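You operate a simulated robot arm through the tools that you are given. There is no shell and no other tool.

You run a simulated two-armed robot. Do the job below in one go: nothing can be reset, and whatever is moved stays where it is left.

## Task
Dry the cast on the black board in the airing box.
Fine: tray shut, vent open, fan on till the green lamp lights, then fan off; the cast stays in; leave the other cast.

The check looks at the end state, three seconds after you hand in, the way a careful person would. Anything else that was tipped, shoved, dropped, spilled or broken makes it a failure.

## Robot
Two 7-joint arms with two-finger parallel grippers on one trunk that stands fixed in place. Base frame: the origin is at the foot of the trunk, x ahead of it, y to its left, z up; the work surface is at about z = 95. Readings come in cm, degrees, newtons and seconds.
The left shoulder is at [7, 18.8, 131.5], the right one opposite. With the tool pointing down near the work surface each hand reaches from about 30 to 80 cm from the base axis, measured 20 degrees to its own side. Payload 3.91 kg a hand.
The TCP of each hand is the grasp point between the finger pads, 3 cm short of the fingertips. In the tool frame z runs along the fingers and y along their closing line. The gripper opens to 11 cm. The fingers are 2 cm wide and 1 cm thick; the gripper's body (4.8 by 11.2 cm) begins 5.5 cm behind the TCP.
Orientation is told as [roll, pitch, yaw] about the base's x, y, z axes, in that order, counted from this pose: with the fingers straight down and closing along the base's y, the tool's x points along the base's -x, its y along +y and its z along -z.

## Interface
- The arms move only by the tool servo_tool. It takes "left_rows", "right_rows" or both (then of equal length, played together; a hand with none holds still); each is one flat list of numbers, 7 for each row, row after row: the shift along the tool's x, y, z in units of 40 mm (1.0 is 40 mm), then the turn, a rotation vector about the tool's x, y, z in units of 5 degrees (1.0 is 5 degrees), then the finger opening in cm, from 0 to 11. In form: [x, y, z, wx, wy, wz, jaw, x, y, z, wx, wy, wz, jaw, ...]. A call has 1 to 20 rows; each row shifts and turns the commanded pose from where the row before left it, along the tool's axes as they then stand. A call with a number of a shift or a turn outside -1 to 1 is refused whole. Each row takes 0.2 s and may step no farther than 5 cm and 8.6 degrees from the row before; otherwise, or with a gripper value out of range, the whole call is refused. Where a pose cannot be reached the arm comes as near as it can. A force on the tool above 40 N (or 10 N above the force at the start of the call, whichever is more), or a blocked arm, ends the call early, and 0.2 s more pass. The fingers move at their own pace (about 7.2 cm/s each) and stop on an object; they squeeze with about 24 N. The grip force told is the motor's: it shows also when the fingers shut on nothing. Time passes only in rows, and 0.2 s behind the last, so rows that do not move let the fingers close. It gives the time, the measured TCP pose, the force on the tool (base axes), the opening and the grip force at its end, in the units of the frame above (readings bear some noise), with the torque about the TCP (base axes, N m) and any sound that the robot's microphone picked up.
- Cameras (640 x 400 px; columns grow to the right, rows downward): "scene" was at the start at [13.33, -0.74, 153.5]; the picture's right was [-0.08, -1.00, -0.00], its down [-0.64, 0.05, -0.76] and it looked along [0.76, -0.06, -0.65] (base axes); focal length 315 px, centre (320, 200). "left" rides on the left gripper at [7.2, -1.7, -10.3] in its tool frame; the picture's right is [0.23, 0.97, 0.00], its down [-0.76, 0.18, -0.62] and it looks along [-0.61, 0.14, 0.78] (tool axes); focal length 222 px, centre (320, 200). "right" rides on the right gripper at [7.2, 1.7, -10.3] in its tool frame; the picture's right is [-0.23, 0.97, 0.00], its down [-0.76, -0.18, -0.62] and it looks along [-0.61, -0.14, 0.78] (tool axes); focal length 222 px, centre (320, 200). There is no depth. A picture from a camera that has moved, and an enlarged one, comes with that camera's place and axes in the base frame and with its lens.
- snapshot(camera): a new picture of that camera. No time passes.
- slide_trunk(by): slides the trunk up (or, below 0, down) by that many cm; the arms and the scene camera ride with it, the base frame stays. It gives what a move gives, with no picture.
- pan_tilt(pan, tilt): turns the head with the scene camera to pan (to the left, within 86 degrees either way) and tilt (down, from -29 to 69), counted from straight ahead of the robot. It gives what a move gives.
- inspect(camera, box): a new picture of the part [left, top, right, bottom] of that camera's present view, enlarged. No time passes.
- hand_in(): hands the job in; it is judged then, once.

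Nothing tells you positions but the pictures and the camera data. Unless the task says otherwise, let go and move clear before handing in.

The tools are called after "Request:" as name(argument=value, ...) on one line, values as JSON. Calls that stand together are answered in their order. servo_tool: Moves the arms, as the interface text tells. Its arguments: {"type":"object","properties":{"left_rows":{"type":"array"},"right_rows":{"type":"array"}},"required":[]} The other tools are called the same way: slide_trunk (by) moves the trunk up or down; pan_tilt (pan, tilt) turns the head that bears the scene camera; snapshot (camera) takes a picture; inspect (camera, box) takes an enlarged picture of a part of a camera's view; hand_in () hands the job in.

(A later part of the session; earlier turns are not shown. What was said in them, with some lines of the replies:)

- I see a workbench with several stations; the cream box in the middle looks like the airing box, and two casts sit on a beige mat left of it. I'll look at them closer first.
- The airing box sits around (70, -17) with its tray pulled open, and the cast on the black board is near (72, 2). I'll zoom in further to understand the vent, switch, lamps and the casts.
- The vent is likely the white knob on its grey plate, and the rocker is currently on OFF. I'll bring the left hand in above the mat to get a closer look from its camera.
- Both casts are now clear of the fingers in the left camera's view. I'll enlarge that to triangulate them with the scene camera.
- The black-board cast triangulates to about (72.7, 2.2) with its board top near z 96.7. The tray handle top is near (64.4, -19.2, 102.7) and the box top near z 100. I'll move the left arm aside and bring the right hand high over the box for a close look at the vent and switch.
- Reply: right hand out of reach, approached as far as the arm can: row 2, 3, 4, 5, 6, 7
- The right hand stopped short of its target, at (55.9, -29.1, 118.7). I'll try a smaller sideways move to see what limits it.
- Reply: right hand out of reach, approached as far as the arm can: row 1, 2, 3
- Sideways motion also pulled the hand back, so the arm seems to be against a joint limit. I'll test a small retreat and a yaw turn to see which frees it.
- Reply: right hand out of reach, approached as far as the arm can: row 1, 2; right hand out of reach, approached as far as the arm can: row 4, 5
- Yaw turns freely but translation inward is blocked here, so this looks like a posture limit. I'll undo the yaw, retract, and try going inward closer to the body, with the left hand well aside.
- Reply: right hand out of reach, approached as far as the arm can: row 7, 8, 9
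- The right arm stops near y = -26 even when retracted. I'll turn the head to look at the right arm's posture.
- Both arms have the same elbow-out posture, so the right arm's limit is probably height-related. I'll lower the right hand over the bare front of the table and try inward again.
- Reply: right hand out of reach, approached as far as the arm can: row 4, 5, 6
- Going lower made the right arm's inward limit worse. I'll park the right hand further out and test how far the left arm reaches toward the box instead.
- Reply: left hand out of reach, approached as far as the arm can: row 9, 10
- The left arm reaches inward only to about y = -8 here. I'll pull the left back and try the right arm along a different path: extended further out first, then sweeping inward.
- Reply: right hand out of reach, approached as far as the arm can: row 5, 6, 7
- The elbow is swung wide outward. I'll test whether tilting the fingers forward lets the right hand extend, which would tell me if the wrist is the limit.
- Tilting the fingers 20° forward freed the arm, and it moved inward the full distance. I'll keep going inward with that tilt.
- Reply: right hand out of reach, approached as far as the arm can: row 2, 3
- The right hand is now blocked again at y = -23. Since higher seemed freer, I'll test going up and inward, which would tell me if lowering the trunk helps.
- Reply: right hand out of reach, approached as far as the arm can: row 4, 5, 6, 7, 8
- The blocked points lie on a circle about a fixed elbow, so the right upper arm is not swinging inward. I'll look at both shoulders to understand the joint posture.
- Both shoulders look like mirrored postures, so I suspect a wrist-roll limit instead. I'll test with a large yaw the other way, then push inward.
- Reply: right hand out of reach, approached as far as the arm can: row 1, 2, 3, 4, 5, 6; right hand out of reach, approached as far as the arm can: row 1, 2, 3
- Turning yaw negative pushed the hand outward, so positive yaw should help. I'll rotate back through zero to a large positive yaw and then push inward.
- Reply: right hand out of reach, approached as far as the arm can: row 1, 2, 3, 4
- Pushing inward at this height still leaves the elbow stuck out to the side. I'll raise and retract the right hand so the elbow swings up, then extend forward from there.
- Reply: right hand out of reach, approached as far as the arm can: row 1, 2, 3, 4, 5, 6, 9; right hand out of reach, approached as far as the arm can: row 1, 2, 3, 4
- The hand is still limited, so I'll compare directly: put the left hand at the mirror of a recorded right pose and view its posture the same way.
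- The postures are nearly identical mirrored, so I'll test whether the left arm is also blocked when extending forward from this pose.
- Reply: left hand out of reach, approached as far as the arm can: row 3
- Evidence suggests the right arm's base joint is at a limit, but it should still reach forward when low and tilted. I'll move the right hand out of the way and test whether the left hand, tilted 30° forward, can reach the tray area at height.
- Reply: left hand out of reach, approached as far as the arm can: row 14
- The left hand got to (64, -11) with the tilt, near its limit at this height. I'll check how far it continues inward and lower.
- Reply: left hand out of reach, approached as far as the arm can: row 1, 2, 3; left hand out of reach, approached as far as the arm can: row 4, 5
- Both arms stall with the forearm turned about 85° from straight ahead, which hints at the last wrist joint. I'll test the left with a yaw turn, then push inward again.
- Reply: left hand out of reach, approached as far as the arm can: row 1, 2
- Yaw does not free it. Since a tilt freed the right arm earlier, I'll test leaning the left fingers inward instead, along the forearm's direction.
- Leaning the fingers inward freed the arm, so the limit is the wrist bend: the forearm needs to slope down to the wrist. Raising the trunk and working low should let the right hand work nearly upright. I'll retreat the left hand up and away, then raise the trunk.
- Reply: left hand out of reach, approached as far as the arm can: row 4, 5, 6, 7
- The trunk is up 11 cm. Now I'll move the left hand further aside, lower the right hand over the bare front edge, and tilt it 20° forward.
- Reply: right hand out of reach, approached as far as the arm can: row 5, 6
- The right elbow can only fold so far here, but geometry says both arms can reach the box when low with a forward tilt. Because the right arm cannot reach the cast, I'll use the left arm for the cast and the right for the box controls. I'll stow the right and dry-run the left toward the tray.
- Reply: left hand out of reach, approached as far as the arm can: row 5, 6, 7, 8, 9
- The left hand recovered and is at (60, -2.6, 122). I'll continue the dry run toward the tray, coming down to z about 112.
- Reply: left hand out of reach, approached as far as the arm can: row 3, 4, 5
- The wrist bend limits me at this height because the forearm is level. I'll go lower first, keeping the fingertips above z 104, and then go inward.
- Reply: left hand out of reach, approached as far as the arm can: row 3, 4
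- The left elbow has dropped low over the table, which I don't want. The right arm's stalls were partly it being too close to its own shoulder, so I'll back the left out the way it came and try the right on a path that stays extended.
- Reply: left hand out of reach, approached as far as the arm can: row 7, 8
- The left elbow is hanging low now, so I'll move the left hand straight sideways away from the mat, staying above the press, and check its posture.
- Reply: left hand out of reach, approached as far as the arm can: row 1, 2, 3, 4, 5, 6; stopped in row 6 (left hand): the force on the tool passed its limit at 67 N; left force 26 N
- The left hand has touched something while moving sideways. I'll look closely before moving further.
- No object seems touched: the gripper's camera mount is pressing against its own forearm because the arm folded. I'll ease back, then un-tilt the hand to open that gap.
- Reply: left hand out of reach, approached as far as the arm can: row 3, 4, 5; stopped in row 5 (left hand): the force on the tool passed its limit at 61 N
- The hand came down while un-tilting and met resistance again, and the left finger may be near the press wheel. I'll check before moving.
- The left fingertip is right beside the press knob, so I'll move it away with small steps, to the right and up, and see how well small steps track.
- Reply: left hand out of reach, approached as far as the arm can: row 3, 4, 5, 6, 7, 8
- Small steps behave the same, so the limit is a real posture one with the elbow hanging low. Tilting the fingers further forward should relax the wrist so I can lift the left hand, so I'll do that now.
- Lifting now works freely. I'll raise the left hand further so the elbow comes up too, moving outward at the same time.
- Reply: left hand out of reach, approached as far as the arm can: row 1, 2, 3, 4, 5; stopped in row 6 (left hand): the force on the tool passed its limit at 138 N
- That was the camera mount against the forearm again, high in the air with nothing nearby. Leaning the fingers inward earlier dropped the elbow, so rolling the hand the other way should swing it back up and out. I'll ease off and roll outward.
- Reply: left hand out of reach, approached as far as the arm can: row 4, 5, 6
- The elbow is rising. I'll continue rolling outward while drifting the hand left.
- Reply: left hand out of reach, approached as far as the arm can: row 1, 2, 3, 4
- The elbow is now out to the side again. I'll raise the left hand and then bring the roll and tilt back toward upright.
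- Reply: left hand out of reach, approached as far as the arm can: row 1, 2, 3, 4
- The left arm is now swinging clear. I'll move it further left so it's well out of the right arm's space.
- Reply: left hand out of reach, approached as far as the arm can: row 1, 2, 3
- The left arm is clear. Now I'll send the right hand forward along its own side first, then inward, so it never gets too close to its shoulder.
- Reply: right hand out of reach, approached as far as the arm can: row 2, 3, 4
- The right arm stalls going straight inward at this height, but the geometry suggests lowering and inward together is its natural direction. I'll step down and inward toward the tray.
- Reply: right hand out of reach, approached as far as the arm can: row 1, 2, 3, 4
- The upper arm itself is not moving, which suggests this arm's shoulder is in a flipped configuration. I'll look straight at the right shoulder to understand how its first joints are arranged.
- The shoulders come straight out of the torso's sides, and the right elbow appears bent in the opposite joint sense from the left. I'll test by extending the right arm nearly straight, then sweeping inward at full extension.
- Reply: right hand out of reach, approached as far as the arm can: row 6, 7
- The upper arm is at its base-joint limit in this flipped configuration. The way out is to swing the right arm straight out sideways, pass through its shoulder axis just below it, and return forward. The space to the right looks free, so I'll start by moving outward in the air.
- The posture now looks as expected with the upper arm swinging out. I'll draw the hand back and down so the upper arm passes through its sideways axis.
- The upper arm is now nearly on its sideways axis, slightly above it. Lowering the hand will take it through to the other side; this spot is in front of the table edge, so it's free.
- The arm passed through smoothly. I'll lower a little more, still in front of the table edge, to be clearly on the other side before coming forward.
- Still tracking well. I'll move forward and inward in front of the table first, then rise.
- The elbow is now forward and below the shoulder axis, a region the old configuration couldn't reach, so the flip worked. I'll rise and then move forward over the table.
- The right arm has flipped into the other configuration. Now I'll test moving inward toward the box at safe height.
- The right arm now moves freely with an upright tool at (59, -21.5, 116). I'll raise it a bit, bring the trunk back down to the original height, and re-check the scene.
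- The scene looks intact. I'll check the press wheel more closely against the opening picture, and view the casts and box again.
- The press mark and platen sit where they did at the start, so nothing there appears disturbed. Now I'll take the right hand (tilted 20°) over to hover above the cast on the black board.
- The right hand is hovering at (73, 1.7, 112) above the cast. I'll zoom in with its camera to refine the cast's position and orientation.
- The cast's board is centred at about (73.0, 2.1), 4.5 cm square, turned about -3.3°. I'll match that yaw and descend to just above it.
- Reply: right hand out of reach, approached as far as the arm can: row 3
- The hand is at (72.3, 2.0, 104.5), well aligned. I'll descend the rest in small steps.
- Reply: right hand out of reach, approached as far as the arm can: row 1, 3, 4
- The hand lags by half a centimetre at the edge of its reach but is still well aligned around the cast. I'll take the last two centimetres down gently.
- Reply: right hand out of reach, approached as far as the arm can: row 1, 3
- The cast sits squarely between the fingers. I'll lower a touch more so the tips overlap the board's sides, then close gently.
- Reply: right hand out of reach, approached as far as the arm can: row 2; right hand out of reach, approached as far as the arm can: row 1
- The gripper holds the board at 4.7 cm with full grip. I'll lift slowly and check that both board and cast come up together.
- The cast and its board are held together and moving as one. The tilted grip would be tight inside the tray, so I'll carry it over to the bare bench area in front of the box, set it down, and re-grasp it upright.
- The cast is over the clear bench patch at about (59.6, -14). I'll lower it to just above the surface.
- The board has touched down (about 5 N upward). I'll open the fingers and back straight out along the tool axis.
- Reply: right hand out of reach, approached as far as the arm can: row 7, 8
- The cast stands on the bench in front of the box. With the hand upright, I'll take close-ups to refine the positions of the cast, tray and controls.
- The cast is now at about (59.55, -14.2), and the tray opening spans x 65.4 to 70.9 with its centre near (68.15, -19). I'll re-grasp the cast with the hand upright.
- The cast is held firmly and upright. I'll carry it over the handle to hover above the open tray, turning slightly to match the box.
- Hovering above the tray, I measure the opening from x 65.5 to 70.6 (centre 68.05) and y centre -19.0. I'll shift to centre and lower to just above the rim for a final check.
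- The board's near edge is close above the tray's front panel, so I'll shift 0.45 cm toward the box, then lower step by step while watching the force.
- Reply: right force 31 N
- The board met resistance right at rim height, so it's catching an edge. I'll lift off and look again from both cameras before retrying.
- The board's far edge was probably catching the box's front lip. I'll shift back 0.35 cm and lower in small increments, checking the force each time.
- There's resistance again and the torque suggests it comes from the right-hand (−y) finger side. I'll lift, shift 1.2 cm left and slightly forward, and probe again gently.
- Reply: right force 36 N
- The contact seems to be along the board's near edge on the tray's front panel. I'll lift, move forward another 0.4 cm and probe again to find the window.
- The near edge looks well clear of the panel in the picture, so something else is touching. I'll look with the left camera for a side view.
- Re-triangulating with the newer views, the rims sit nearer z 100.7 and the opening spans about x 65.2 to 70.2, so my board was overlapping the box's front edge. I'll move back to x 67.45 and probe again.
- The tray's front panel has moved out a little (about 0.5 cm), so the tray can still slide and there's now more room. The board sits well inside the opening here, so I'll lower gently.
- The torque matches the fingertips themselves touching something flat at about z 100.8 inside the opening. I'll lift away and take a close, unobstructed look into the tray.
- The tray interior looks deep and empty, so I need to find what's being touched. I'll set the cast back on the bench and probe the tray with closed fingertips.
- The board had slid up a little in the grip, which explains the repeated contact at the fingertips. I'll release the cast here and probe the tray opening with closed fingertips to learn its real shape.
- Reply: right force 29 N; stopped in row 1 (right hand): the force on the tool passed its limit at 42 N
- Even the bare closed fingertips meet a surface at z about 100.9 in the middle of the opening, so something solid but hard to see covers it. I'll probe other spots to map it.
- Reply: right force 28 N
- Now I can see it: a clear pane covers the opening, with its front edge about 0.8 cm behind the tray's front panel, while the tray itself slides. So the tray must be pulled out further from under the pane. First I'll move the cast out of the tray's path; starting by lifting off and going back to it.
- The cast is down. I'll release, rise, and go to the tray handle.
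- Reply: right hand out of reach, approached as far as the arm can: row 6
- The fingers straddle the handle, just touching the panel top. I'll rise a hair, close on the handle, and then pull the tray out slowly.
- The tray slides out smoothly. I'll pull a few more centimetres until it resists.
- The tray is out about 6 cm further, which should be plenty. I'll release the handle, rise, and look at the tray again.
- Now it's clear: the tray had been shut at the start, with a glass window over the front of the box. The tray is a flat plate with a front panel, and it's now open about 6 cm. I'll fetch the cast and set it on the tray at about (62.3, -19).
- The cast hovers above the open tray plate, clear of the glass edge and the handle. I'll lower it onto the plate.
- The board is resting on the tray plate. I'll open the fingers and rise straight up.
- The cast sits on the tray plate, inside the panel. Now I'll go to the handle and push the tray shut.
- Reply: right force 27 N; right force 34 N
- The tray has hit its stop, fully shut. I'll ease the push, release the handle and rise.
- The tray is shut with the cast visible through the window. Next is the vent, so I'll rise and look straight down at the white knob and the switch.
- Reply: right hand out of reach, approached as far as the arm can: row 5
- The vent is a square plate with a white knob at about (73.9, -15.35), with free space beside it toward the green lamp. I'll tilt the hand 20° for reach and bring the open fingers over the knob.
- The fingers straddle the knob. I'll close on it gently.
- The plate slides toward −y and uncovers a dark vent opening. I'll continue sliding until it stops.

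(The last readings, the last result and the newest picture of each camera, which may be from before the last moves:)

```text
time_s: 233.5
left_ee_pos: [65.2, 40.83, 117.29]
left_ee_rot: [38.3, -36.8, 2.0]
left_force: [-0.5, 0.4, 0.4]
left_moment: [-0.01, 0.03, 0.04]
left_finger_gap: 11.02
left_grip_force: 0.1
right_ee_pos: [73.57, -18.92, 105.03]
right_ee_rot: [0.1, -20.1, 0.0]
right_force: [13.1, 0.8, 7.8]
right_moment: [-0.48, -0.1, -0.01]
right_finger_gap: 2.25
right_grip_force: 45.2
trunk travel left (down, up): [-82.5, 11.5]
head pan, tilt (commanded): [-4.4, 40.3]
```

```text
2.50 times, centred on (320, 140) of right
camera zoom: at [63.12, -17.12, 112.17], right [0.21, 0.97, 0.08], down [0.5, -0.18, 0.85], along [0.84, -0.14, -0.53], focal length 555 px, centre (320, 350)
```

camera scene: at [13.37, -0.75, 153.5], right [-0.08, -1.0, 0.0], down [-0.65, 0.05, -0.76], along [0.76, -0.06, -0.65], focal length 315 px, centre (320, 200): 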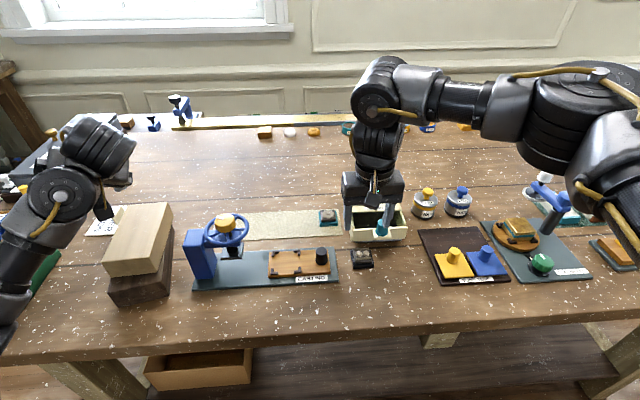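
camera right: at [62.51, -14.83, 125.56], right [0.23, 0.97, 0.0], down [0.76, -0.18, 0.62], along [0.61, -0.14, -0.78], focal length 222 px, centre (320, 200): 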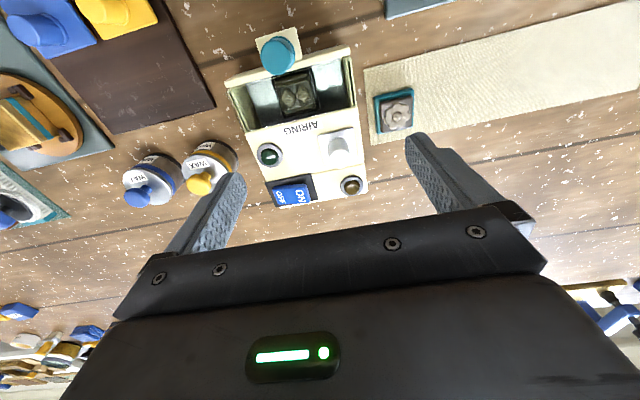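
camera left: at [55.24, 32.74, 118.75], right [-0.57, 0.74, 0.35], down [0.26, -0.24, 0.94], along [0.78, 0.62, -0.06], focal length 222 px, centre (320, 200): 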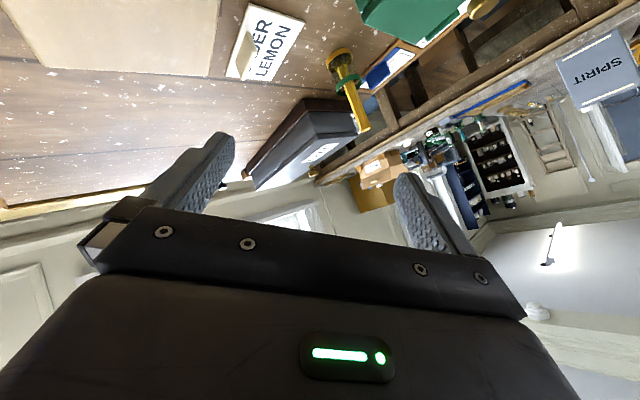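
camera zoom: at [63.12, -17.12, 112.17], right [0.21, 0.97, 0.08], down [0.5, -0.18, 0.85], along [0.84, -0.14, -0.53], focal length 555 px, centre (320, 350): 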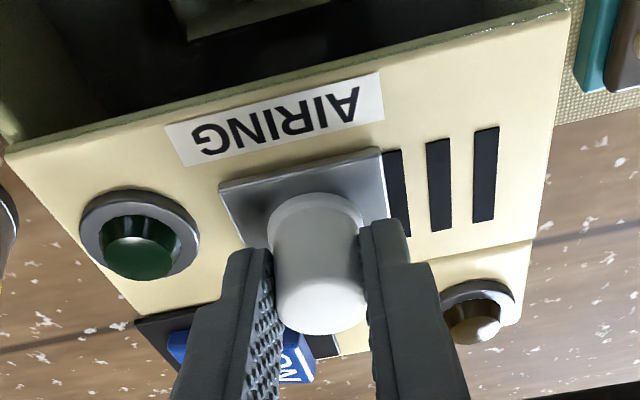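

Request:
servo_tool(right_rows=[-0.03, -0.08, 0.01, 0, 0, 0, 2, -0.02, -0.08, 0.01, 0, 0, 0, 2, 0, 0, 0, 0, 0, 0, 2])

Request:
servo_tool(right_rows=[0, -0.08, 0, 0, 0, 0, 2, 0, 0, 0, 0, 0, 0, 2])

Request:
inspect(camera="right", box=[200, 60, 440, 220])

```text
time_s: 234.3
left_ee_pos: [64.97, 40.82, 117.36]
left_ee_rot: [38.2, -36.9, 2.1]
left_force: [-0.6, -0.1, 0.5]
left_moment: [0.03, 0.0, 0.0]
left_finger_gap: 10.99
left_grip_force: 0.0
right_ee_pos: [73.42, -19.29, 104.97]
right_ee_rot: [0.1, -20.1, 0.0]
right_force: [2.0, 4.3, 5.5]
right_moment: [-0.36, 0.14, 0.04]
right_finger_gap: 2.27
right_grip_force: 44.9
trunk travel left (down, up): [-82.5, 11.5]
head pan, tilt (commanded): [-4.4, 40.3]
```

```text
time_s: 234.9
left_ee_pos: [64.89, 40.94, 117.31]
left_ee_rot: [38.1, -37.0, 2.2]
left_force: [-0.1, 0.0, 0.9]
left_moment: [-0.02, 0.05, -0.03]
left_finger_gap: 10.99
left_grip_force: 0.1
right_ee_pos: [73.48, -19.37, 105.04]
right_ee_rot: [0.1, -20.1, 0.1]
right_force: [-1.7, 16.3, -2.5]
right_moment: [0.02, -0.22, 0.26]
right_finger_gap: 2.27
right_grip_force: 44.6
trunk travel left (down, up): [-82.5, 11.5]
head pan, tilt (commanded): [-4.4, 40.3]
```

```text
2.50 times, centred on (320, 140) of right
camera zoom: at [63.12, -17.74, 112.18], right [0.21, 0.97, 0.08], down [0.5, -0.18, 0.85], along [0.84, -0.14, -0.53], focal length 555 px, centre (320, 350)
```

zoom: 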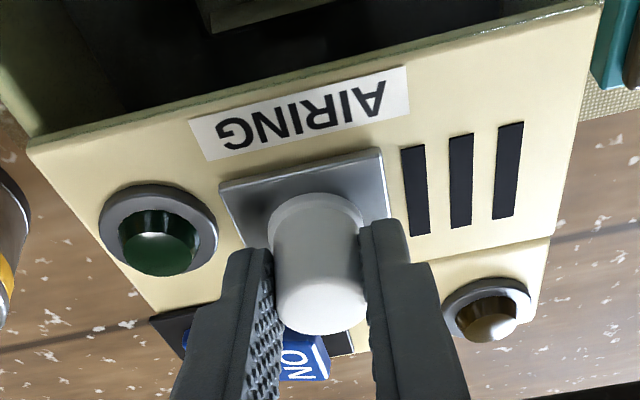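

The vent is fully open with all three slots showing and the slide at its stop. I'll ease off, open the fingers just slightly so as not to touch the lamp, and back straight out.

Request:
servo_tool(right_rows=[0, 0.03, 0, 0, 0, 0, 2, 0, 0, 0, 0, 0, 0, 2.8, 0, 0, 0, 0, 0, 0, 3.1, 0, 0, 0, 0, 0, 0, 3.1, 0, 0, -0.3, 0, 0, 0, 3.1, 0, 0, -0.5, 0, 0, 0, 3.1, 0, 0, -0.7, 0, 0, 0, 3.1, 0, 0, -0.7, 0, 0, 0, 3.1, 0, 0, 0, 0, 0, 0, 3.1])

Request:
inspect(camera="right", box=[200, 60, 440, 220])

Request:
inspect(camera="scene", box=[320, 150, 430, 240])

```text
time_s: 236.9
left_ee_pos: [65.08, 40.69, 117.43]
left_ee_rot: [38.3, -36.8, 2.0]
left_force: [-0.2, 0.5, 0.0]
left_moment: [-0.05, 0.02, -0.04]
left_finger_gap: 11.04
left_grip_force: 0.2
right_ee_pos: [70.34, -19.79, 113.1]
right_ee_rot: [0.1, -20.0, -0.1]
right_force: [0.1, 0.0, 0.9]
right_moment: [-0.02, 0.04, 0.01]
right_finger_gap: 3.1
right_grip_force: 0.0
trunk travel left (down, up): [-82.5, 11.5]
head pan, tilt (commanded): [-4.4, 40.3]
```

```text
2.50 times, centred on (320, 140) of right
camera zoom: at [60.01, -18.04, 120.36], right [0.21, 0.97, 0.08], down [0.5, -0.18, 0.85], along [0.84, -0.14, -0.53], focal length 555 px, centre (320, 350)
```

zoom: 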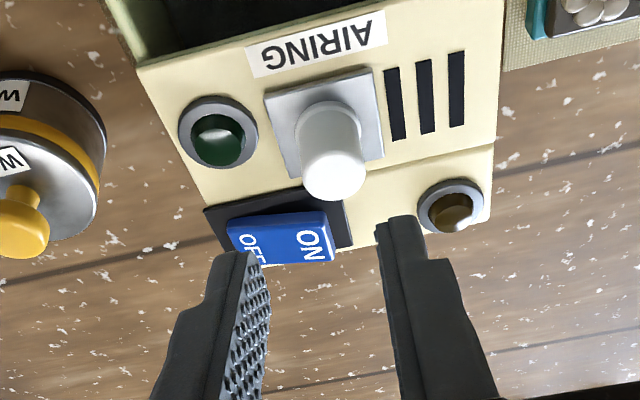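

```text
4.44 times, centred on (375, 195) of scene
camera zoom: at [13.39, -0.71, 153.49], right [-0.08, -1.0, 0.0], down [-0.65, 0.05, -0.76], along [0.76, -0.06, -0.65], focal length 1398 px, centre (76, 222)
```

zoom: 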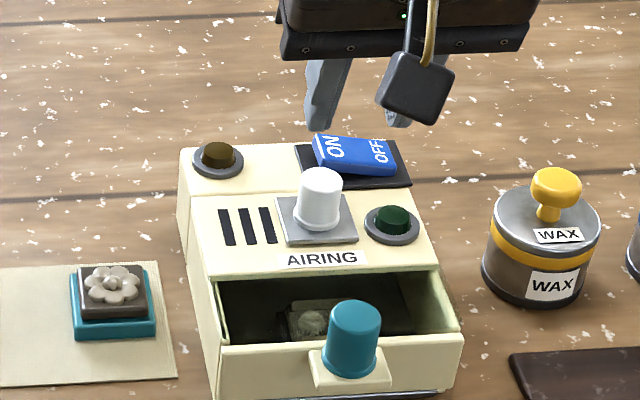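

Vent open, tray shut, cast inside. The rocker's ON end is at about (79.1, -20.9, 102.4). I'll close the fingers and hover the tips above it.

Request:
servo_tool(right_rows=[-0.577, -0.097, 0.21, 0, 0, 0, 1.5, -0.577, -0.097, 0.21, 0, 0, 0, 0, -0.577, -0.097, 0.21, 0, 0, 0, 0, 0, 0, 0, 0, 0, 0, 0])

Request:
servo_tool(right_rows=[0.12, 0, 0.33, 0, 0, 0, 0, 0.12, 0, 0.33, 0, 0, 0, 0, 0.12, 0, 0.33, 0, 0, 0, 0, 0, 0, 0, 0, 0, 0, 0])

Request:
inspect(camera="right", box=[200, 60, 440, 220])

Request:
inspect(camera="scene", box=[340, 150, 430, 220])

```text
time_s: 237.9
left_ee_pos: [64.96, 40.53, 117.45]
left_ee_rot: [38.4, -37.1, 2.1]
left_force: [0.5, -0.7, -0.1]
left_moment: [0.0, 0.02, 0.02]
left_finger_gap: 11.01
left_grip_force: 0.1
right_ee_pos: [77.78, -20.77, 113.19]
right_ee_rot: [0.5, -21.1, -0.2]
right_force: [0.4, -0.4, 0.3]
right_moment: [0.0, 0.0, -0.01]
right_finger_gap: 0.03
right_grip_force: 23.6
trunk travel left (down, up): [-82.5, 11.5]
head pan, tilt (commanded): [-4.4, 40.3]
```

```text
time_s: 238.9
left_ee_pos: [64.93, 40.79, 117.4]
left_ee_rot: [38.2, -36.9, 2.0]
left_force: [-0.3, 0.7, 0.2]
left_moment: [0.04, -0.01, 0.02]
left_finger_gap: 11.01
left_grip_force: 0.1
right_ee_pos: [77.82, -20.7, 109.03]
right_ee_rot: [0.1, -20.0, -0.1]
right_force: [-0.2, 0.0, 0.1]
right_moment: [-0.03, 0.02, 0.0]
right_finger_gap: 0.0
right_grip_force: 24.0
trunk travel left (down, up): [-82.5, 11.5]
head pan, tilt (commanded): [-4.4, 40.3]
```

```text
2.50 times, centred on (320, 140) of right
camera zoom: at [67.49, -19.05, 116.13], right [0.21, 0.97, 0.08], down [0.5, -0.18, 0.85], along [0.84, -0.14, -0.53], focal length 555 px, centre (320, 350)
```

zoom: 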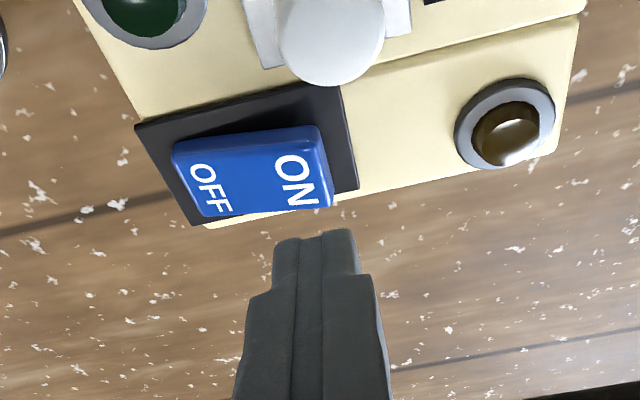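

```text
5.71 times, centred on (385, 185) of scene
camera zoom: at [13.32, -0.6, 153.5], right [-0.08, -1.0, 0.0], down [-0.65, 0.05, -0.76], along [0.76, -0.06, -0.65], focal length 1798 px, centre (-51, 286)
```

zoom: 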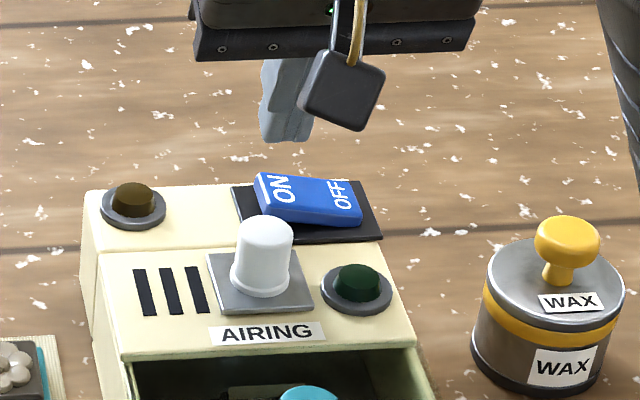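

I'll move down so the fingertips are just above the ON end, then press in small steps while watching force, sound and lamps.

Request:
servo_tool(right_rows=[0.077, -0.033, 0.25, 0, 0, 0, 0, 0.077, -0.033, 0.25, 0, 0, 0, 0, 0.077, -0.033, 0.25, 0, 0, 0, 0, 0, 0, 0, 0, 0, 0, 0])

Request:
inspect(camera="right", box=[220, 60, 400, 180])

Request:
inspect(camera="scene", box=[340, 150, 430, 220])

```text
time_s: 239.9
left_ee_pos: [65.06, 40.8, 117.39]
left_ee_rot: [38.4, -36.9, 2.1]
left_force: [-0.5, 0.5, 0.1]
left_moment: [0.01, 0.02, -0.02]
left_finger_gap: 10.98
left_grip_force: 0.1
right_ee_pos: [78.04, -21.22, 105.82]
right_ee_rot: [0.2, -20.1, -0.1]
right_force: [1.1, -0.2, -0.5]
right_moment: [0.01, 0.01, -0.03]
right_finger_gap: 0.01
right_grip_force: 24.2
trunk travel left (down, up): [-82.5, 11.5]
head pan, tilt (commanded): [-4.4, 40.3]
```

```text
3.33 times, centred on (310, 120) of right
camera zoom: at [67.62, -19.5, 113.07], right [0.21, 0.97, 0.08], down [0.5, -0.18, 0.85], along [0.84, -0.14, -0.53], focal length 740 px, centre (353, 467)
```

zoom: 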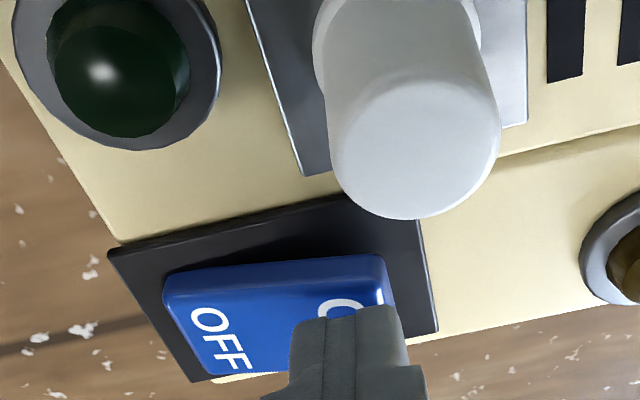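

```text
5.71 times, centred on (385, 185) of scene
camera zoom: at [13.33, -0.69, 153.5], right [-0.08, -1.0, 0.0], down [-0.65, 0.05, -0.76], along [0.76, -0.06, -0.65], focal length 1798 px, centre (-51, 286)
```

zoom: 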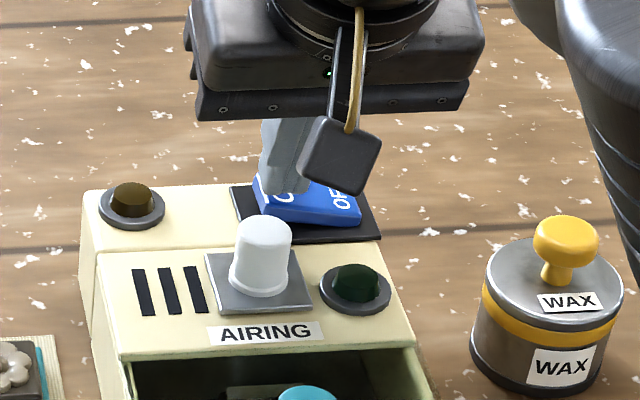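

Request:
servo_tool(right_rows=[0.026, -0.02, 0.07, 0, 0, 0, 0, 0.026, 0, 0.07, 0, 0, 0, 0, 0, 0, 0, 0, 0, 0, 0])

Request:
servo_tool(right_rows=[0.026, 0, 0.07, 0, 0, 0, 0, 0.026, 0, 0.07, 0, 0, 0, 0, 0, 0, 0, 0, 0, 0, 0])

Request:
inspect(camera="scene", box=[340, 150, 430, 220])

```text
time_s: 240.7
left_ee_pos: [64.95, 40.75, 117.3]
left_ee_rot: [38.3, -36.9, 2.0]
left_force: [-0.4, -0.4, -0.5]
left_moment: [0.01, -0.03, 0.03]
left_finger_gap: 11.01
left_grip_force: 0.1
right_ee_pos: [77.99, -21.16, 105.22]
right_ee_rot: [0.2, -20.1, 0.0]
right_force: [-0.1, 0.4, 0.8]
right_moment: [0.02, -0.02, 0.02]
right_finger_gap: 0.0
right_grip_force: 24.0
trunk travel left (down, up): [-82.5, 11.5]
head pan, tilt (commanded): [-4.4, 40.3]
```

```text
time_s: 241.5
left_ee_pos: [64.81, 40.95, 117.53]
left_ee_rot: [38.2, -36.9, 2.0]
left_force: [0.2, 0.4, -0.6]
left_moment: [-0.02, 0.0, -0.01]
left_finger_gap: 11.0
left_grip_force: 0.1
right_ee_pos: [77.98, -21.27, 105.19]
right_ee_rot: [0.0, -20.6, -0.1]
right_force: [7.9, -0.6, 27.6]
right_moment: [-0.25, -0.35, 0.1]
right_finger_gap: 0.02
right_grip_force: 24.2
trunk travel left (down, up): [-82.5, 11.5]
head pan, tilt (commanded): [-4.4, 40.3]
```

```text
5.71 times, centred on (385, 185) of scene
camera zoom: at [13.0, -0.55, 153.57], right [-0.08, -1.0, 0.0], down [-0.64, 0.05, -0.76], along [0.76, -0.06, -0.65], focal length 1798 px, centre (-51, 286)
```

zoom: 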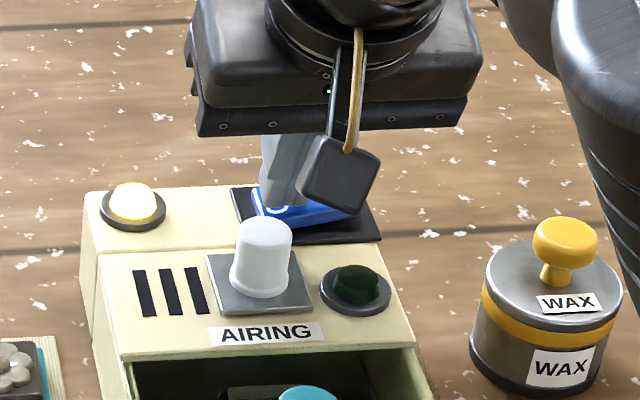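

The amber lamp is lit, so the fan is on. I'll lift off and watch for the green lamp.

Request:
servo_tool(right_rows=[-0.05, 0, -0.2, 0, 0, 0, 0, -0.05, 0, -0.3, 0, 0, 0, 0, 0, 0, 0, 0, 0, 0, 0])

Request:
inspect(camera="scene", box=[340, 150, 430, 220])

Request:
inspect(camera="right", box=[200, 40, 440, 200])

```text
time_s: 242.3
left_ee_pos: [65.04, 40.76, 117.33]
left_ee_rot: [38.4, -36.9, 2.1]
left_force: [-0.4, 1.0, -0.4]
left_moment: [-0.01, 0.01, 0.02]
left_finger_gap: 11.02
left_grip_force: 0.0
right_ee_pos: [77.68, -21.24, 106.59]
right_ee_rot: [0.1, -20.0, -0.1]
right_force: [-0.6, 0.0, -0.2]
right_moment: [-0.03, 0.0, 0.02]
right_finger_gap: 0.01
right_grip_force: 23.9
trunk travel left (down, up): [-82.5, 11.5]
head pan, tilt (commanded): [-4.4, 40.3]
```

```text
5.71 times, centred on (385, 185) of scene
camera zoom: at [13.33, -0.68, 153.49], right [-0.08, -1.0, 0.0], down [-0.65, 0.05, -0.76], along [0.76, -0.06, -0.65], focal length 1798 px, centre (-51, 286)
```

zoom: 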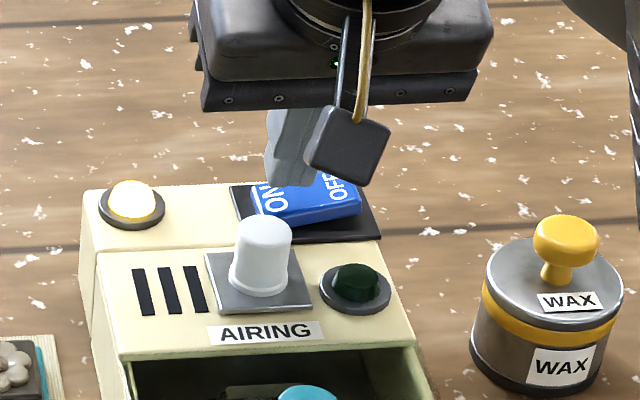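

```text
2.50 times, centred on (320, 120) of right
camera zoom: at [67.25, -19.59, 113.77], right [0.21, 0.97, 0.08], down [0.5, -0.18, 0.85], along [0.84, -0.14, -0.53], focal length 555 px, centre (320, 400)
```

zoom: 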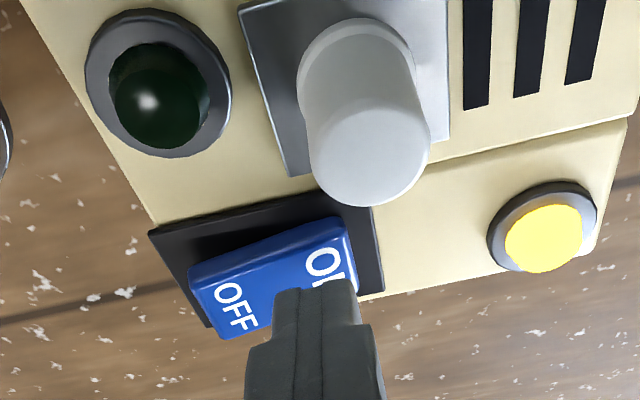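

The switch stays on with amber lit. I'll move to hover above the OFF end and wait for the green lamp.

Request:
servo_tool(right_rows=[-0.05, -0.3, -0.2, 0, 0, 0, 0, 0.0, -0.36, 0, 0, 0, 0, 0, 0, 0, 0, 0, 0, 0, 0, 0, 0, 0, 0, 0, 0, 0, 0, 0, 0, 0, 0, 0, 0])

Request:
inspect(camera="scene", box=[340, 150, 430, 220])

Request:
inspect(camera="right", box=[200, 40, 440, 200])

```text
time_s: 243.5
left_ee_pos: [65.06, 40.81, 117.36]
left_ee_rot: [38.3, -36.9, 1.9]
left_force: [0.1, -0.2, -0.4]
left_moment: [0.01, -0.03, -0.01]
left_finger_gap: 11.02
left_grip_force: 0.2
right_ee_pos: [77.53, -23.71, 107.27]
right_ee_rot: [0.1, -20.0, 0.0]
right_force: [-0.6, 0.0, -0.8]
right_moment: [0.0, 0.01, -0.03]
right_finger_gap: 0.03
right_grip_force: 24.2
trunk travel left (down, up): [-82.5, 11.5]
head pan, tilt (commanded): [-4.4, 40.3]
```

```text
5.71 times, centred on (385, 185) of scene
camera zoom: at [13.35, -0.73, 153.5], right [-0.08, -1.0, 0.0], down [-0.65, 0.05, -0.76], along [0.76, -0.06, -0.65], focal length 1798 px, centre (-51, 286)
```

zoom: 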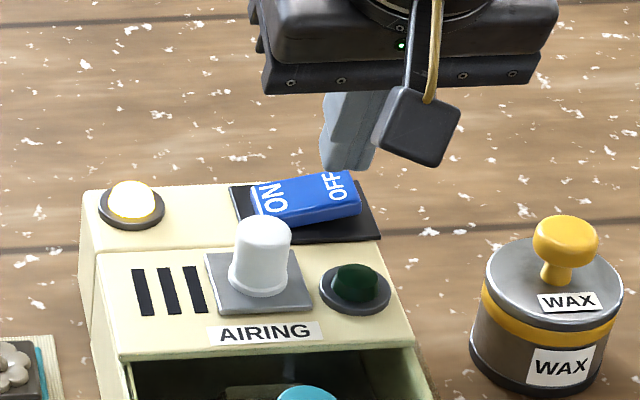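

```text
2.50 times, centred on (320, 120) of right
camera zoom: at [67.24, -22.08, 114.52], right [0.21, 0.97, 0.08], down [0.5, -0.18, 0.85], along [0.84, -0.14, -0.53], focal length 555 px, centre (320, 400)
```

zoom: 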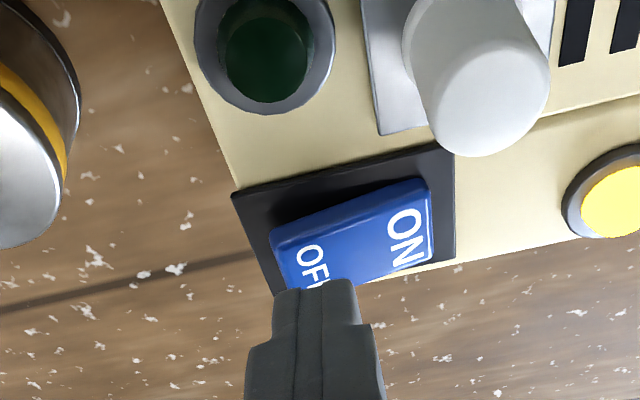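

Amber is on, green still dark. I'll wait in place and check periodically.

Request:
servo_tool(right_rows=[-0.05, -0.07, -0.05, 0, 0, 0, 0, 0, 0, 0, 0, 0, 0, 0, 0, 0, 0, 0, 0, 0, 0, 0, 0, 0, 0, 0, 0, 0, 0, 0, 0, 0, 0, 0, 0, 0, 0, 0, 0, 0, 0, 0, 0, 0, 0, 0, 0, 0, 0, 0, 0, 0, 0, 0, 0, 0, 0, 0, 0, 0, 0, 0, 0, 0, 0, 0, 0, 0, 0, 0])

Request:
inspect(camera="scene", box=[340, 150, 430, 220])

```text
time_s: 245.7
left_ee_pos: [65.02, 40.76, 117.34]
left_ee_rot: [38.3, -37.0, 1.9]
left_force: [-0.5, -0.8, 0.2]
left_moment: [-0.01, -0.01, 0.01]
left_finger_gap: 11.03
left_grip_force: 0.0
right_ee_pos: [77.68, -24.05, 107.61]
right_ee_rot: [0.1, -20.0, -0.2]
right_force: [0.1, -0.6, -1.1]
right_moment: [-0.01, -0.03, 0.0]
right_finger_gap: 0.0
right_grip_force: 23.6
trunk travel left (down, up): [-82.5, 11.5]
head pan, tilt (commanded): [-4.4, 40.3]
```

```text
5.71 times, centred on (385, 185) of scene
camera zoom: at [13.33, -0.7, 153.5], right [-0.08, -1.0, 0.0], down [-0.65, 0.05, -0.76], along [0.76, -0.06, -0.65], focal length 1798 px, centre (-51, 286)
```

zoom: 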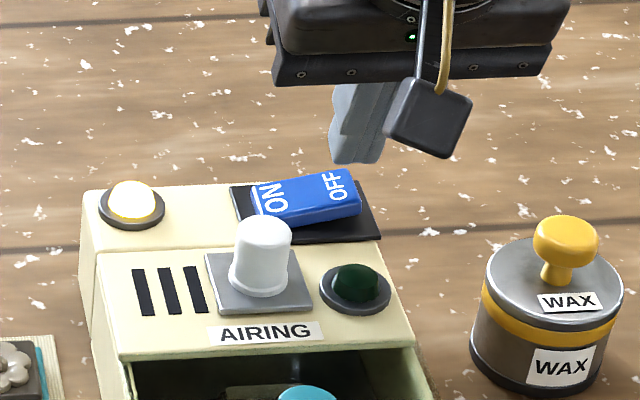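

Request:
servo_tool(right_rows=[0, 0, 0, 0, 0, 0, 0, 0, 0, 0, 0, 0, 0, 0, 0, 0, 0, 0, 0, 0, 0, 0, 0, 0, 0, 0, 0, 0, 0, 0, 0, 0, 0, 0, 0, 0, 0, 0, 0, 0, 0, 0, 0, 0, 0, 0, 0, 0, 0, 0, 0, 0, 0, 0, 0, 0, 0, 0, 0, 0, 0, 0, 0])

Request:
inspect(camera="scene", box=[340, 150, 430, 220])

```text
time_s: 247.7
left_ee_pos: [64.93, 40.84, 117.5]
left_ee_rot: [38.3, -36.9, 2.0]
left_force: [0.1, -0.9, 0.8]
left_moment: [0.04, -0.03, 0.0]
left_finger_gap: 10.99
left_grip_force: 0.1
right_ee_pos: [77.69, -24.13, 107.63]
right_ee_rot: [0.2, -20.1, -0.2]
right_force: [0.2, 0.5, -0.8]
right_moment: [0.01, 0.02, 0.02]
right_finger_gap: 0.0
right_grip_force: 23.9
trunk travel left (down, up): [-82.5, 11.5]
head pan, tilt (commanded): [-4.4, 40.3]
```

```text
5.71 times, centred on (385, 185) of scene
camera zoom: at [13.33, -0.7, 153.5], right [-0.08, -1.0, 0.0], down [-0.65, 0.05, -0.76], along [0.76, -0.06, -0.65], focal length 1798 px, centre (-51, 286)
```

zoom: 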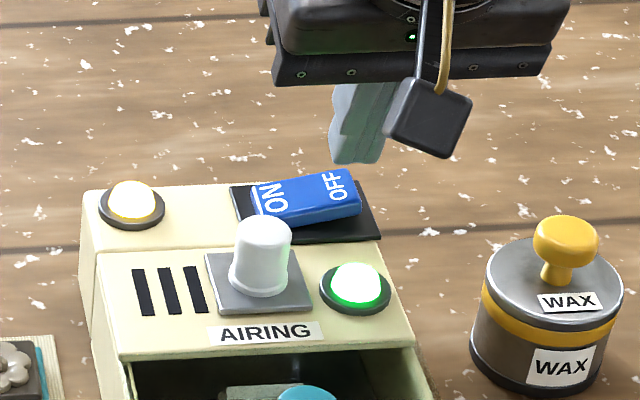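

The green lamp is lit. Now I'll press the OFF end.

Request:
servo_tool(right_rows=[0.045, 0.012, 0.25, 0, 0, 0, 0, 0.045, 0.012, 0.25, 0, 0, 0, 0, 0.026, 0, 0.07, 0, 0, 0, 0, 0, 0, 0, 0, 0, 0, 0])

Request:
servo_tool(right_rows=[0.026, 0, 0.07, 0, 0, 0, 0, 0.026, 0, 0.07, 0, 0, 0, 0, 0, 0, 0, 0, 0, 0, 0])

Request:
inspect(camera="scene", box=[340, 150, 430, 220])

```text
time_s: 248.7
left_ee_pos: [65.01, 40.72, 117.4]
left_ee_rot: [38.2, -37.0, 2.1]
left_force: [0.3, 0.6, 0.0]
left_moment: [-0.01, -0.01, 0.0]
left_finger_gap: 11.02
left_grip_force: 0.0
right_ee_pos: [78.08, -23.99, 105.33]
right_ee_rot: [0.1, -20.0, -0.1]
right_force: [0.1, 1.0, 0.2]
right_moment: [0.01, -0.01, -0.01]
right_finger_gap: 0.02
right_grip_force: 24.1
trunk travel left (down, up): [-82.5, 11.5]
head pan, tilt (commanded): [-4.4, 40.3]
```

```text
time_s: 249.5
left_ee_pos: [64.75, 40.84, 117.61]
left_ee_rot: [38.3, -37.0, 2.2]
left_force: [0.4, 0.2, -0.2]
left_moment: [0.0, 0.02, 0.04]
left_finger_gap: 10.99
left_grip_force: 0.1
right_ee_pos: [78.09, -24.07, 105.17]
right_ee_rot: [0.1, -20.4, -0.1]
right_force: [5.1, -1.1, 20.0]
right_moment: [0.19, -0.24, -0.04]
right_finger_gap: 0.0
right_grip_force: 24.1
trunk travel left (down, up): [-82.5, 11.5]
head pan, tilt (commanded): [-4.4, 40.3]
```

```text
5.71 times, centred on (385, 185) of scene
camera zoom: at [13.06, -0.64, 153.56], right [-0.08, -1.0, 0.0], down [-0.64, 0.05, -0.76], along [0.76, -0.06, -0.65], focal length 1798 px, centre (-51, 286)
```

zoom: 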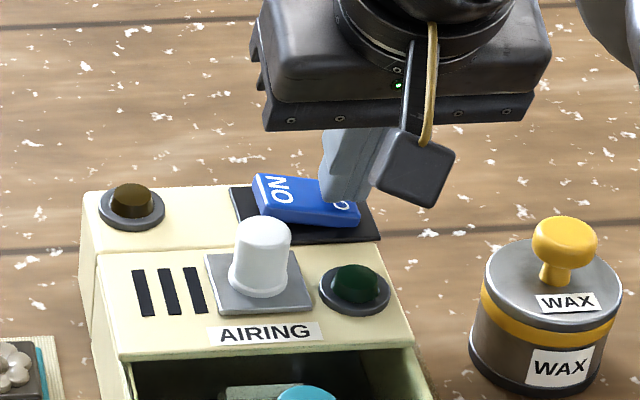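

The switch is off and the lamps are out. I'll lift off and retreat clear of the box.

Request:
servo_tool(right_rows=[-0.03, 0, -0.2, 0, 0, 0, 0, 0, 0, -0.4, 0, 0, 0, 0, 0, 0, -0.6, 0, 0, 0, 0, 0, 0, -0.7, 0, 0, 0, 0, 0, 0, -0.7, 0, 0, 0, 0, 0.4, 0, -0.5, 0, 0, 0, 0, 0.6, -0.2, -0.3, 0, 0, 0, 0, 0.6, -0.2, -0.2, 0, 0, 0, 0, 0.6, -0.2, -0.2, 0, 0, 0, 0, 0, 0, 0, 0, 0, 0, 0])

Request:
snapshot(camera="scene")

Request:
inspect(camera="scene", box=[330, 165, 450, 250])

Request:
inspect(camera="scene", box=[180, 190, 350, 300])

Request:
inspect(camera="right", box=[180, 40, 460, 220])

```text
time_s: 251.7
left_ee_pos: [65.1, 40.86, 117.4]
left_ee_rot: [38.3, -36.9, 2.1]
left_force: [0.2, 0.6, 0.0]
left_moment: [0.0, -0.05, -0.02]
left_finger_gap: 11.0
left_grip_force: 0.0
right_ee_pos: [65.02, -26.79, 115.98]
right_ee_rot: [0.1, -20.0, 0.0]
right_force: [-0.7, -0.2, 0.0]
right_moment: [0.04, -0.01, 0.0]
right_finger_gap: 0.0
right_grip_force: 24.1
trunk travel left (down, up): [-82.5, 11.5]
head pan, tilt (commanded): [-4.4, 40.3]
```

```text
taken
camera scene: at [13.39, -0.68, 153.49], right [-0.08, -1.0, 0.0], down [-0.65, 0.05, -0.76], along [0.76, -0.06, -0.65], focal length 315 px, centre (320, 200)
```

scene: 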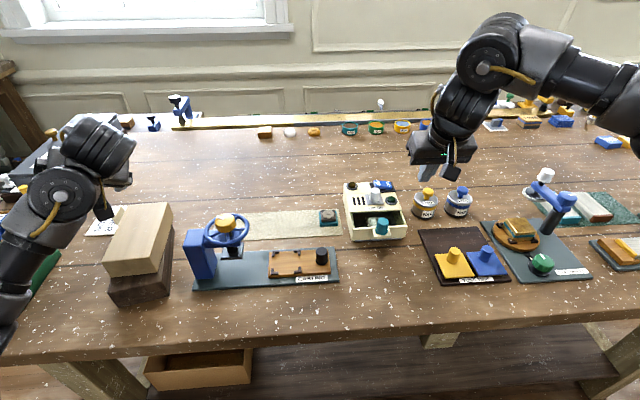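

```text
4.71 times, centred on (390, 208) of scene
camera zoom: at [13.39, -0.68, 153.49], right [-0.08, -1.0, 0.0], down [-0.65, 0.05, -0.76], along [0.76, -0.06, -0.65], focal length 1481 px, centre (-9, 165)
```

zoom: 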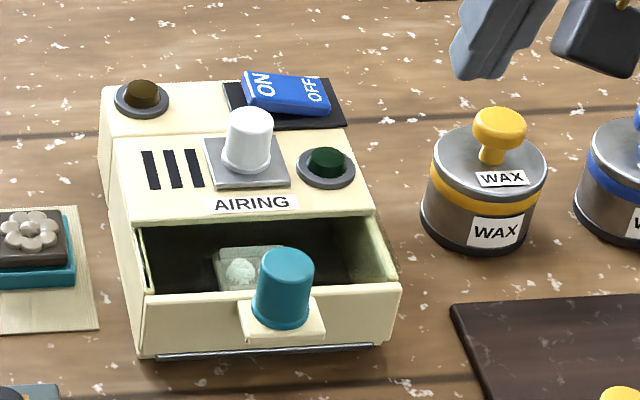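

```text
3.64 times, centred on (265, 245) of scene
camera zoom: at [13.39, -0.68, 153.49], right [-0.08, -1.0, 0.0], down [-0.65, 0.05, -0.76], along [0.76, -0.06, -0.65], focal length 1144 px, centre (520, 36)
```

zoom: 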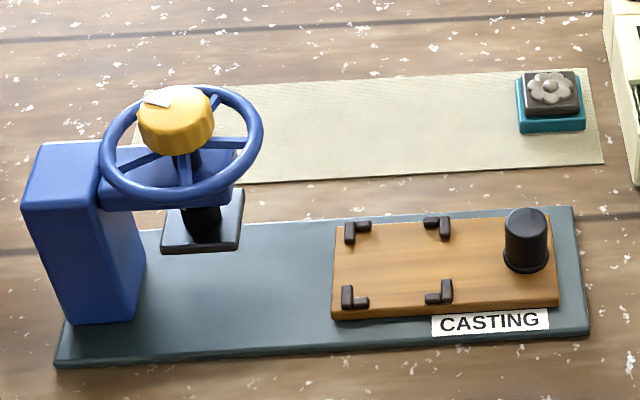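

```text
2.22 times, centred on (320, 130) of right
camera zoom: at [54.61, -24.98, 123.24], right [0.21, 0.97, 0.08], down [0.5, -0.18, 0.85], along [0.84, -0.14, -0.53], focal length 494 px, centre (320, 356)
```

zoom: 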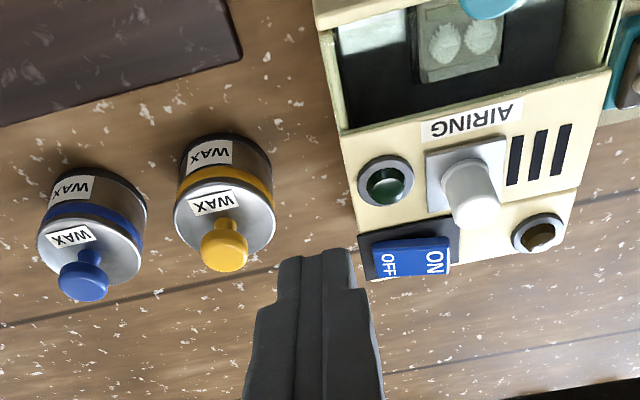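

Tray shut, vent open, fan off, cast inside, and the other cast untouched. Before handing in, I'll check the left side of the bench where the left arm has been parked.

Request:
pan_tilt(pan=30, tilt=40)

Request:
snapshot(camera="scene")

Request:
pan_tilt(pan=-35, tilt=40)

Request:
snapshot(camera="scene")

```text
time_s: 252.7
left_ee_pos: [65.09, 40.72, 117.43]
left_ee_rot: [38.4, -36.9, 2.0]
left_force: [-0.1, -0.1, 0.6]
left_moment: [0.01, 0.01, 0.03]
left_finger_gap: 10.99
left_grip_force: 0.0
right_ee_pos: [64.95, -26.73, 115.95]
right_ee_rot: [0.2, -20.0, -0.1]
right_force: [-0.8, 1.3, 0.2]
right_moment: [-0.02, -0.03, 0.01]
right_finger_gap: 0.02
right_grip_force: 24.2
trunk travel left (down, up): [-82.5, 11.5]
head pan, tilt (commanded): [30.0, 40.0]
```

```text
taken
camera scene: at [12.22, 4.16, 153.55], right [0.5, -0.87, 0.0], down [-0.56, -0.32, -0.77], along [0.66, 0.38, -0.64], focal length 315 px, centre (320, 200)
```

scene: 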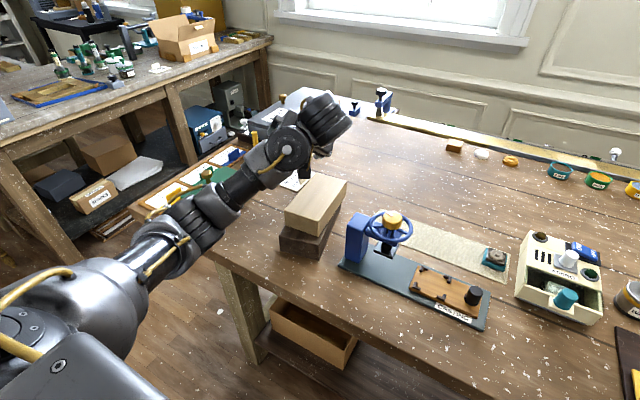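

```text
time_s: 254.0
left_ee_pos: [65.11, 40.74, 117.37]
left_ee_rot: [38.3, -36.9, 2.0]
left_force: [0.4, 0.3, -0.3]
left_moment: [-0.03, -0.02, 0.02]
left_finger_gap: 10.98
left_grip_force: 0.0
right_ee_pos: [64.97, -26.63, 116.1]
right_ee_rot: [0.0, -20.1, -0.1]
right_force: [0.2, 0.4, -0.6]
right_moment: [0.0, 0.01, 0.02]
right_finger_gap: 0.0
right_grip_force: 24.1
trunk travel left (down, up): [-82.5, 11.5]
head pan, tilt (commanded): [-35.0, 40.0]
```

```text
taken
camera scene: at [11.85, -4.93, 153.55], right [-0.57, -0.82, 0.0], down [-0.53, 0.37, -0.77], along [0.63, -0.44, -0.64], focal length 315 px, centre (320, 200)
```

scene: 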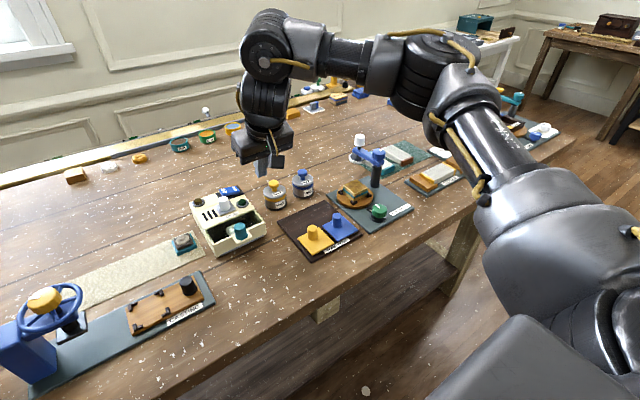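

Request:
pan_tilt(pan=40, tilt=45)

Request:
inspect(camera="scene", box=[120, 60, 420, 260])

Request:
snapshot(camera="left")

```text
time_s: 255.5
left_ee_pos: [65.13, 40.91, 117.37]
left_ee_rot: [38.2, -36.9, 2.0]
left_force: [0.4, 0.1, 0.3]
left_moment: [0.01, 0.0, 0.01]
left_finger_gap: 10.98
left_grip_force: 0.0
right_ee_pos: [65.08, -26.67, 115.99]
right_ee_rot: [0.1, -20.1, -0.1]
right_force: [0.1, 0.3, 0.5]
right_moment: [-0.01, 0.03, 0.0]
right_finger_gap: 0.03
right_grip_force: 24.3
trunk travel left (down, up): [-82.5, 11.5]
head pan, tilt (commanded): [40.0, 45.0]
```

```text
2.00 times, centred on (270, 160) of scene
camera zoom: at [11.11, 5.16, 152.82], right [0.64, -0.77, 0.0], down [-0.54, -0.45, -0.71], along [0.54, 0.45, -0.71], focal length 629 px, centre (420, 280)
```

zoom: 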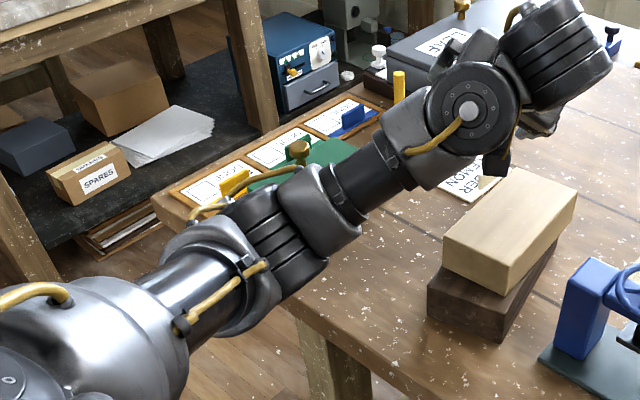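

```text
taken
camera left: at [55.28, 32.73, 118.76], right [-0.57, 0.74, 0.35], down [0.26, -0.24, 0.94], along [0.78, 0.62, -0.06], focal length 222 px, centre (320, 200)
```

left: 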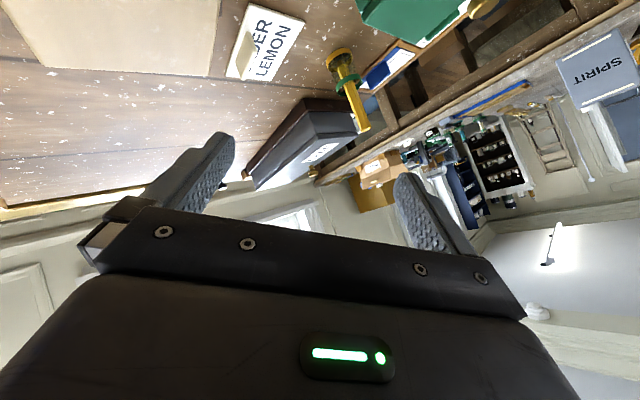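

Everything on the left side is in place. I'll raise the trunk a little so both arms are clearly off the bench, take one last look at the box, and then hand in.

Request:
slide_trunk(by=5)

Request:
pan_tilt(pan=-8, tilt=42)

Request:
snapshot(camera="scene")

Request:
inspect(camera="scene", box=[310, 170, 400, 240])

```text
time_s: 256.4
left_ee_pos: [65.12, 40.67, 122.39]
left_ee_rot: [38.3, -37.0, 1.9]
left_force: [0.6, -0.1, -0.7]
left_moment: [0.03, -0.03, 0.01]
left_finger_gap: 10.99
left_grip_force: 0.1
right_ee_pos: [65.04, -26.65, 121.02]
right_ee_rot: [0.2, -20.0, -0.1]
right_force: [-0.3, 0.7, -0.2]
right_moment: [-0.04, 0.03, -0.01]
right_finger_gap: 0.01
right_grip_force: 23.7
trunk travel left (down, up): [-87.5, 6.5]
head pan, tilt (commanded): [40.0, 45.0]
```

```text
time_s: 257.6
left_ee_pos: [65.1, 40.83, 122.44]
left_ee_rot: [38.3, -36.9, 2.0]
left_force: [-0.6, 0.0, 0.3]
left_moment: [0.01, 0.0, -0.01]
left_finger_gap: 10.98
left_grip_force: 0.0
right_ee_pos: [65.05, -26.63, 121.13]
right_ee_rot: [0.2, -20.0, -0.1]
right_force: [-0.3, 0.3, -1.7]
right_moment: [-0.01, -0.01, 0.02]
right_finger_gap: 0.01
right_grip_force: 24.3
trunk travel left (down, up): [-87.5, 6.5]
head pan, tilt (commanded): [-8.0, 42.0]
```

```text
taken
camera scene: at [13.16, -1.21, 158.25], right [-0.14, -0.99, 0.0], down [-0.66, 0.09, -0.74], along [0.74, -0.1, -0.67], focal length 315 px, centre (320, 200)
```

scene: 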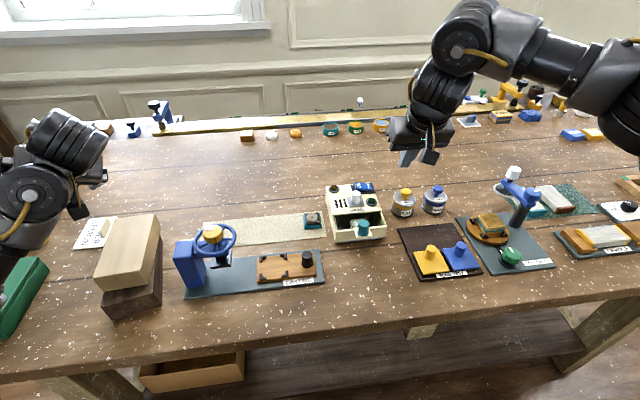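

```text
5.71 times, centred on (355, 205) of scene
camera zoom: at [13.16, -1.21, 158.25], right [-0.14, -0.99, 0.0], down [-0.66, 0.09, -0.74], along [0.74, -0.1, -0.67], focal length 1798 px, centre (120, 171)
```

zoom: 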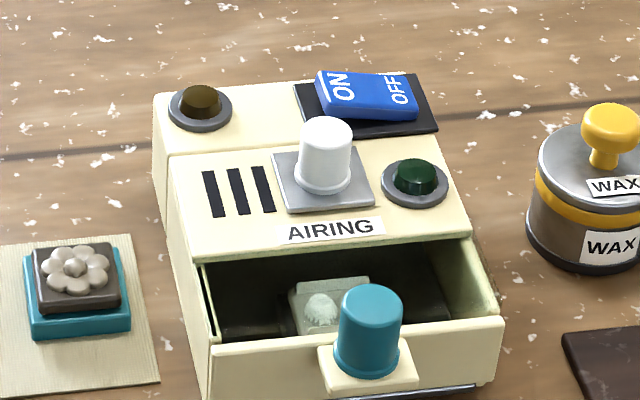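

The dried, now paler cast sits inside the shut tray, the vent is open, the fan switch is on OFF, and the other cast is where it was. Both arms are clear, so I'm handing in.

Request:
hand_in()

```text
The job is handed in.
```

The cast from the black board is dried and still in the airing box. I've handed the job in, but I don't have a result from the check.

- **Airing box:** The tray is shut against its stop and the vent is fully open, with all three slots showing. The fan ran until the green lamp lit, and I then switched it off.
- **Other cast:** It is still on its teal board on the mat, untouched.
- **Possible disturbance:** While I was freeing the left arm, it stopped on two force spikes near the casting press. One fingertip was right beside the press wheel, so it may have touched it. I could see no clear movement of the wheel or the plate under it afterwards, but I can't rule out a slight turn of the wheel.
- **Cast handling:** I set the cast down on the bare bench a few times before it went in. The tray turned out to be shut at the start, under a clear window, and I first pressed the cast against that window a few times before noticing and pulling the tray open. It looks whole, and it had turned paler by the end.
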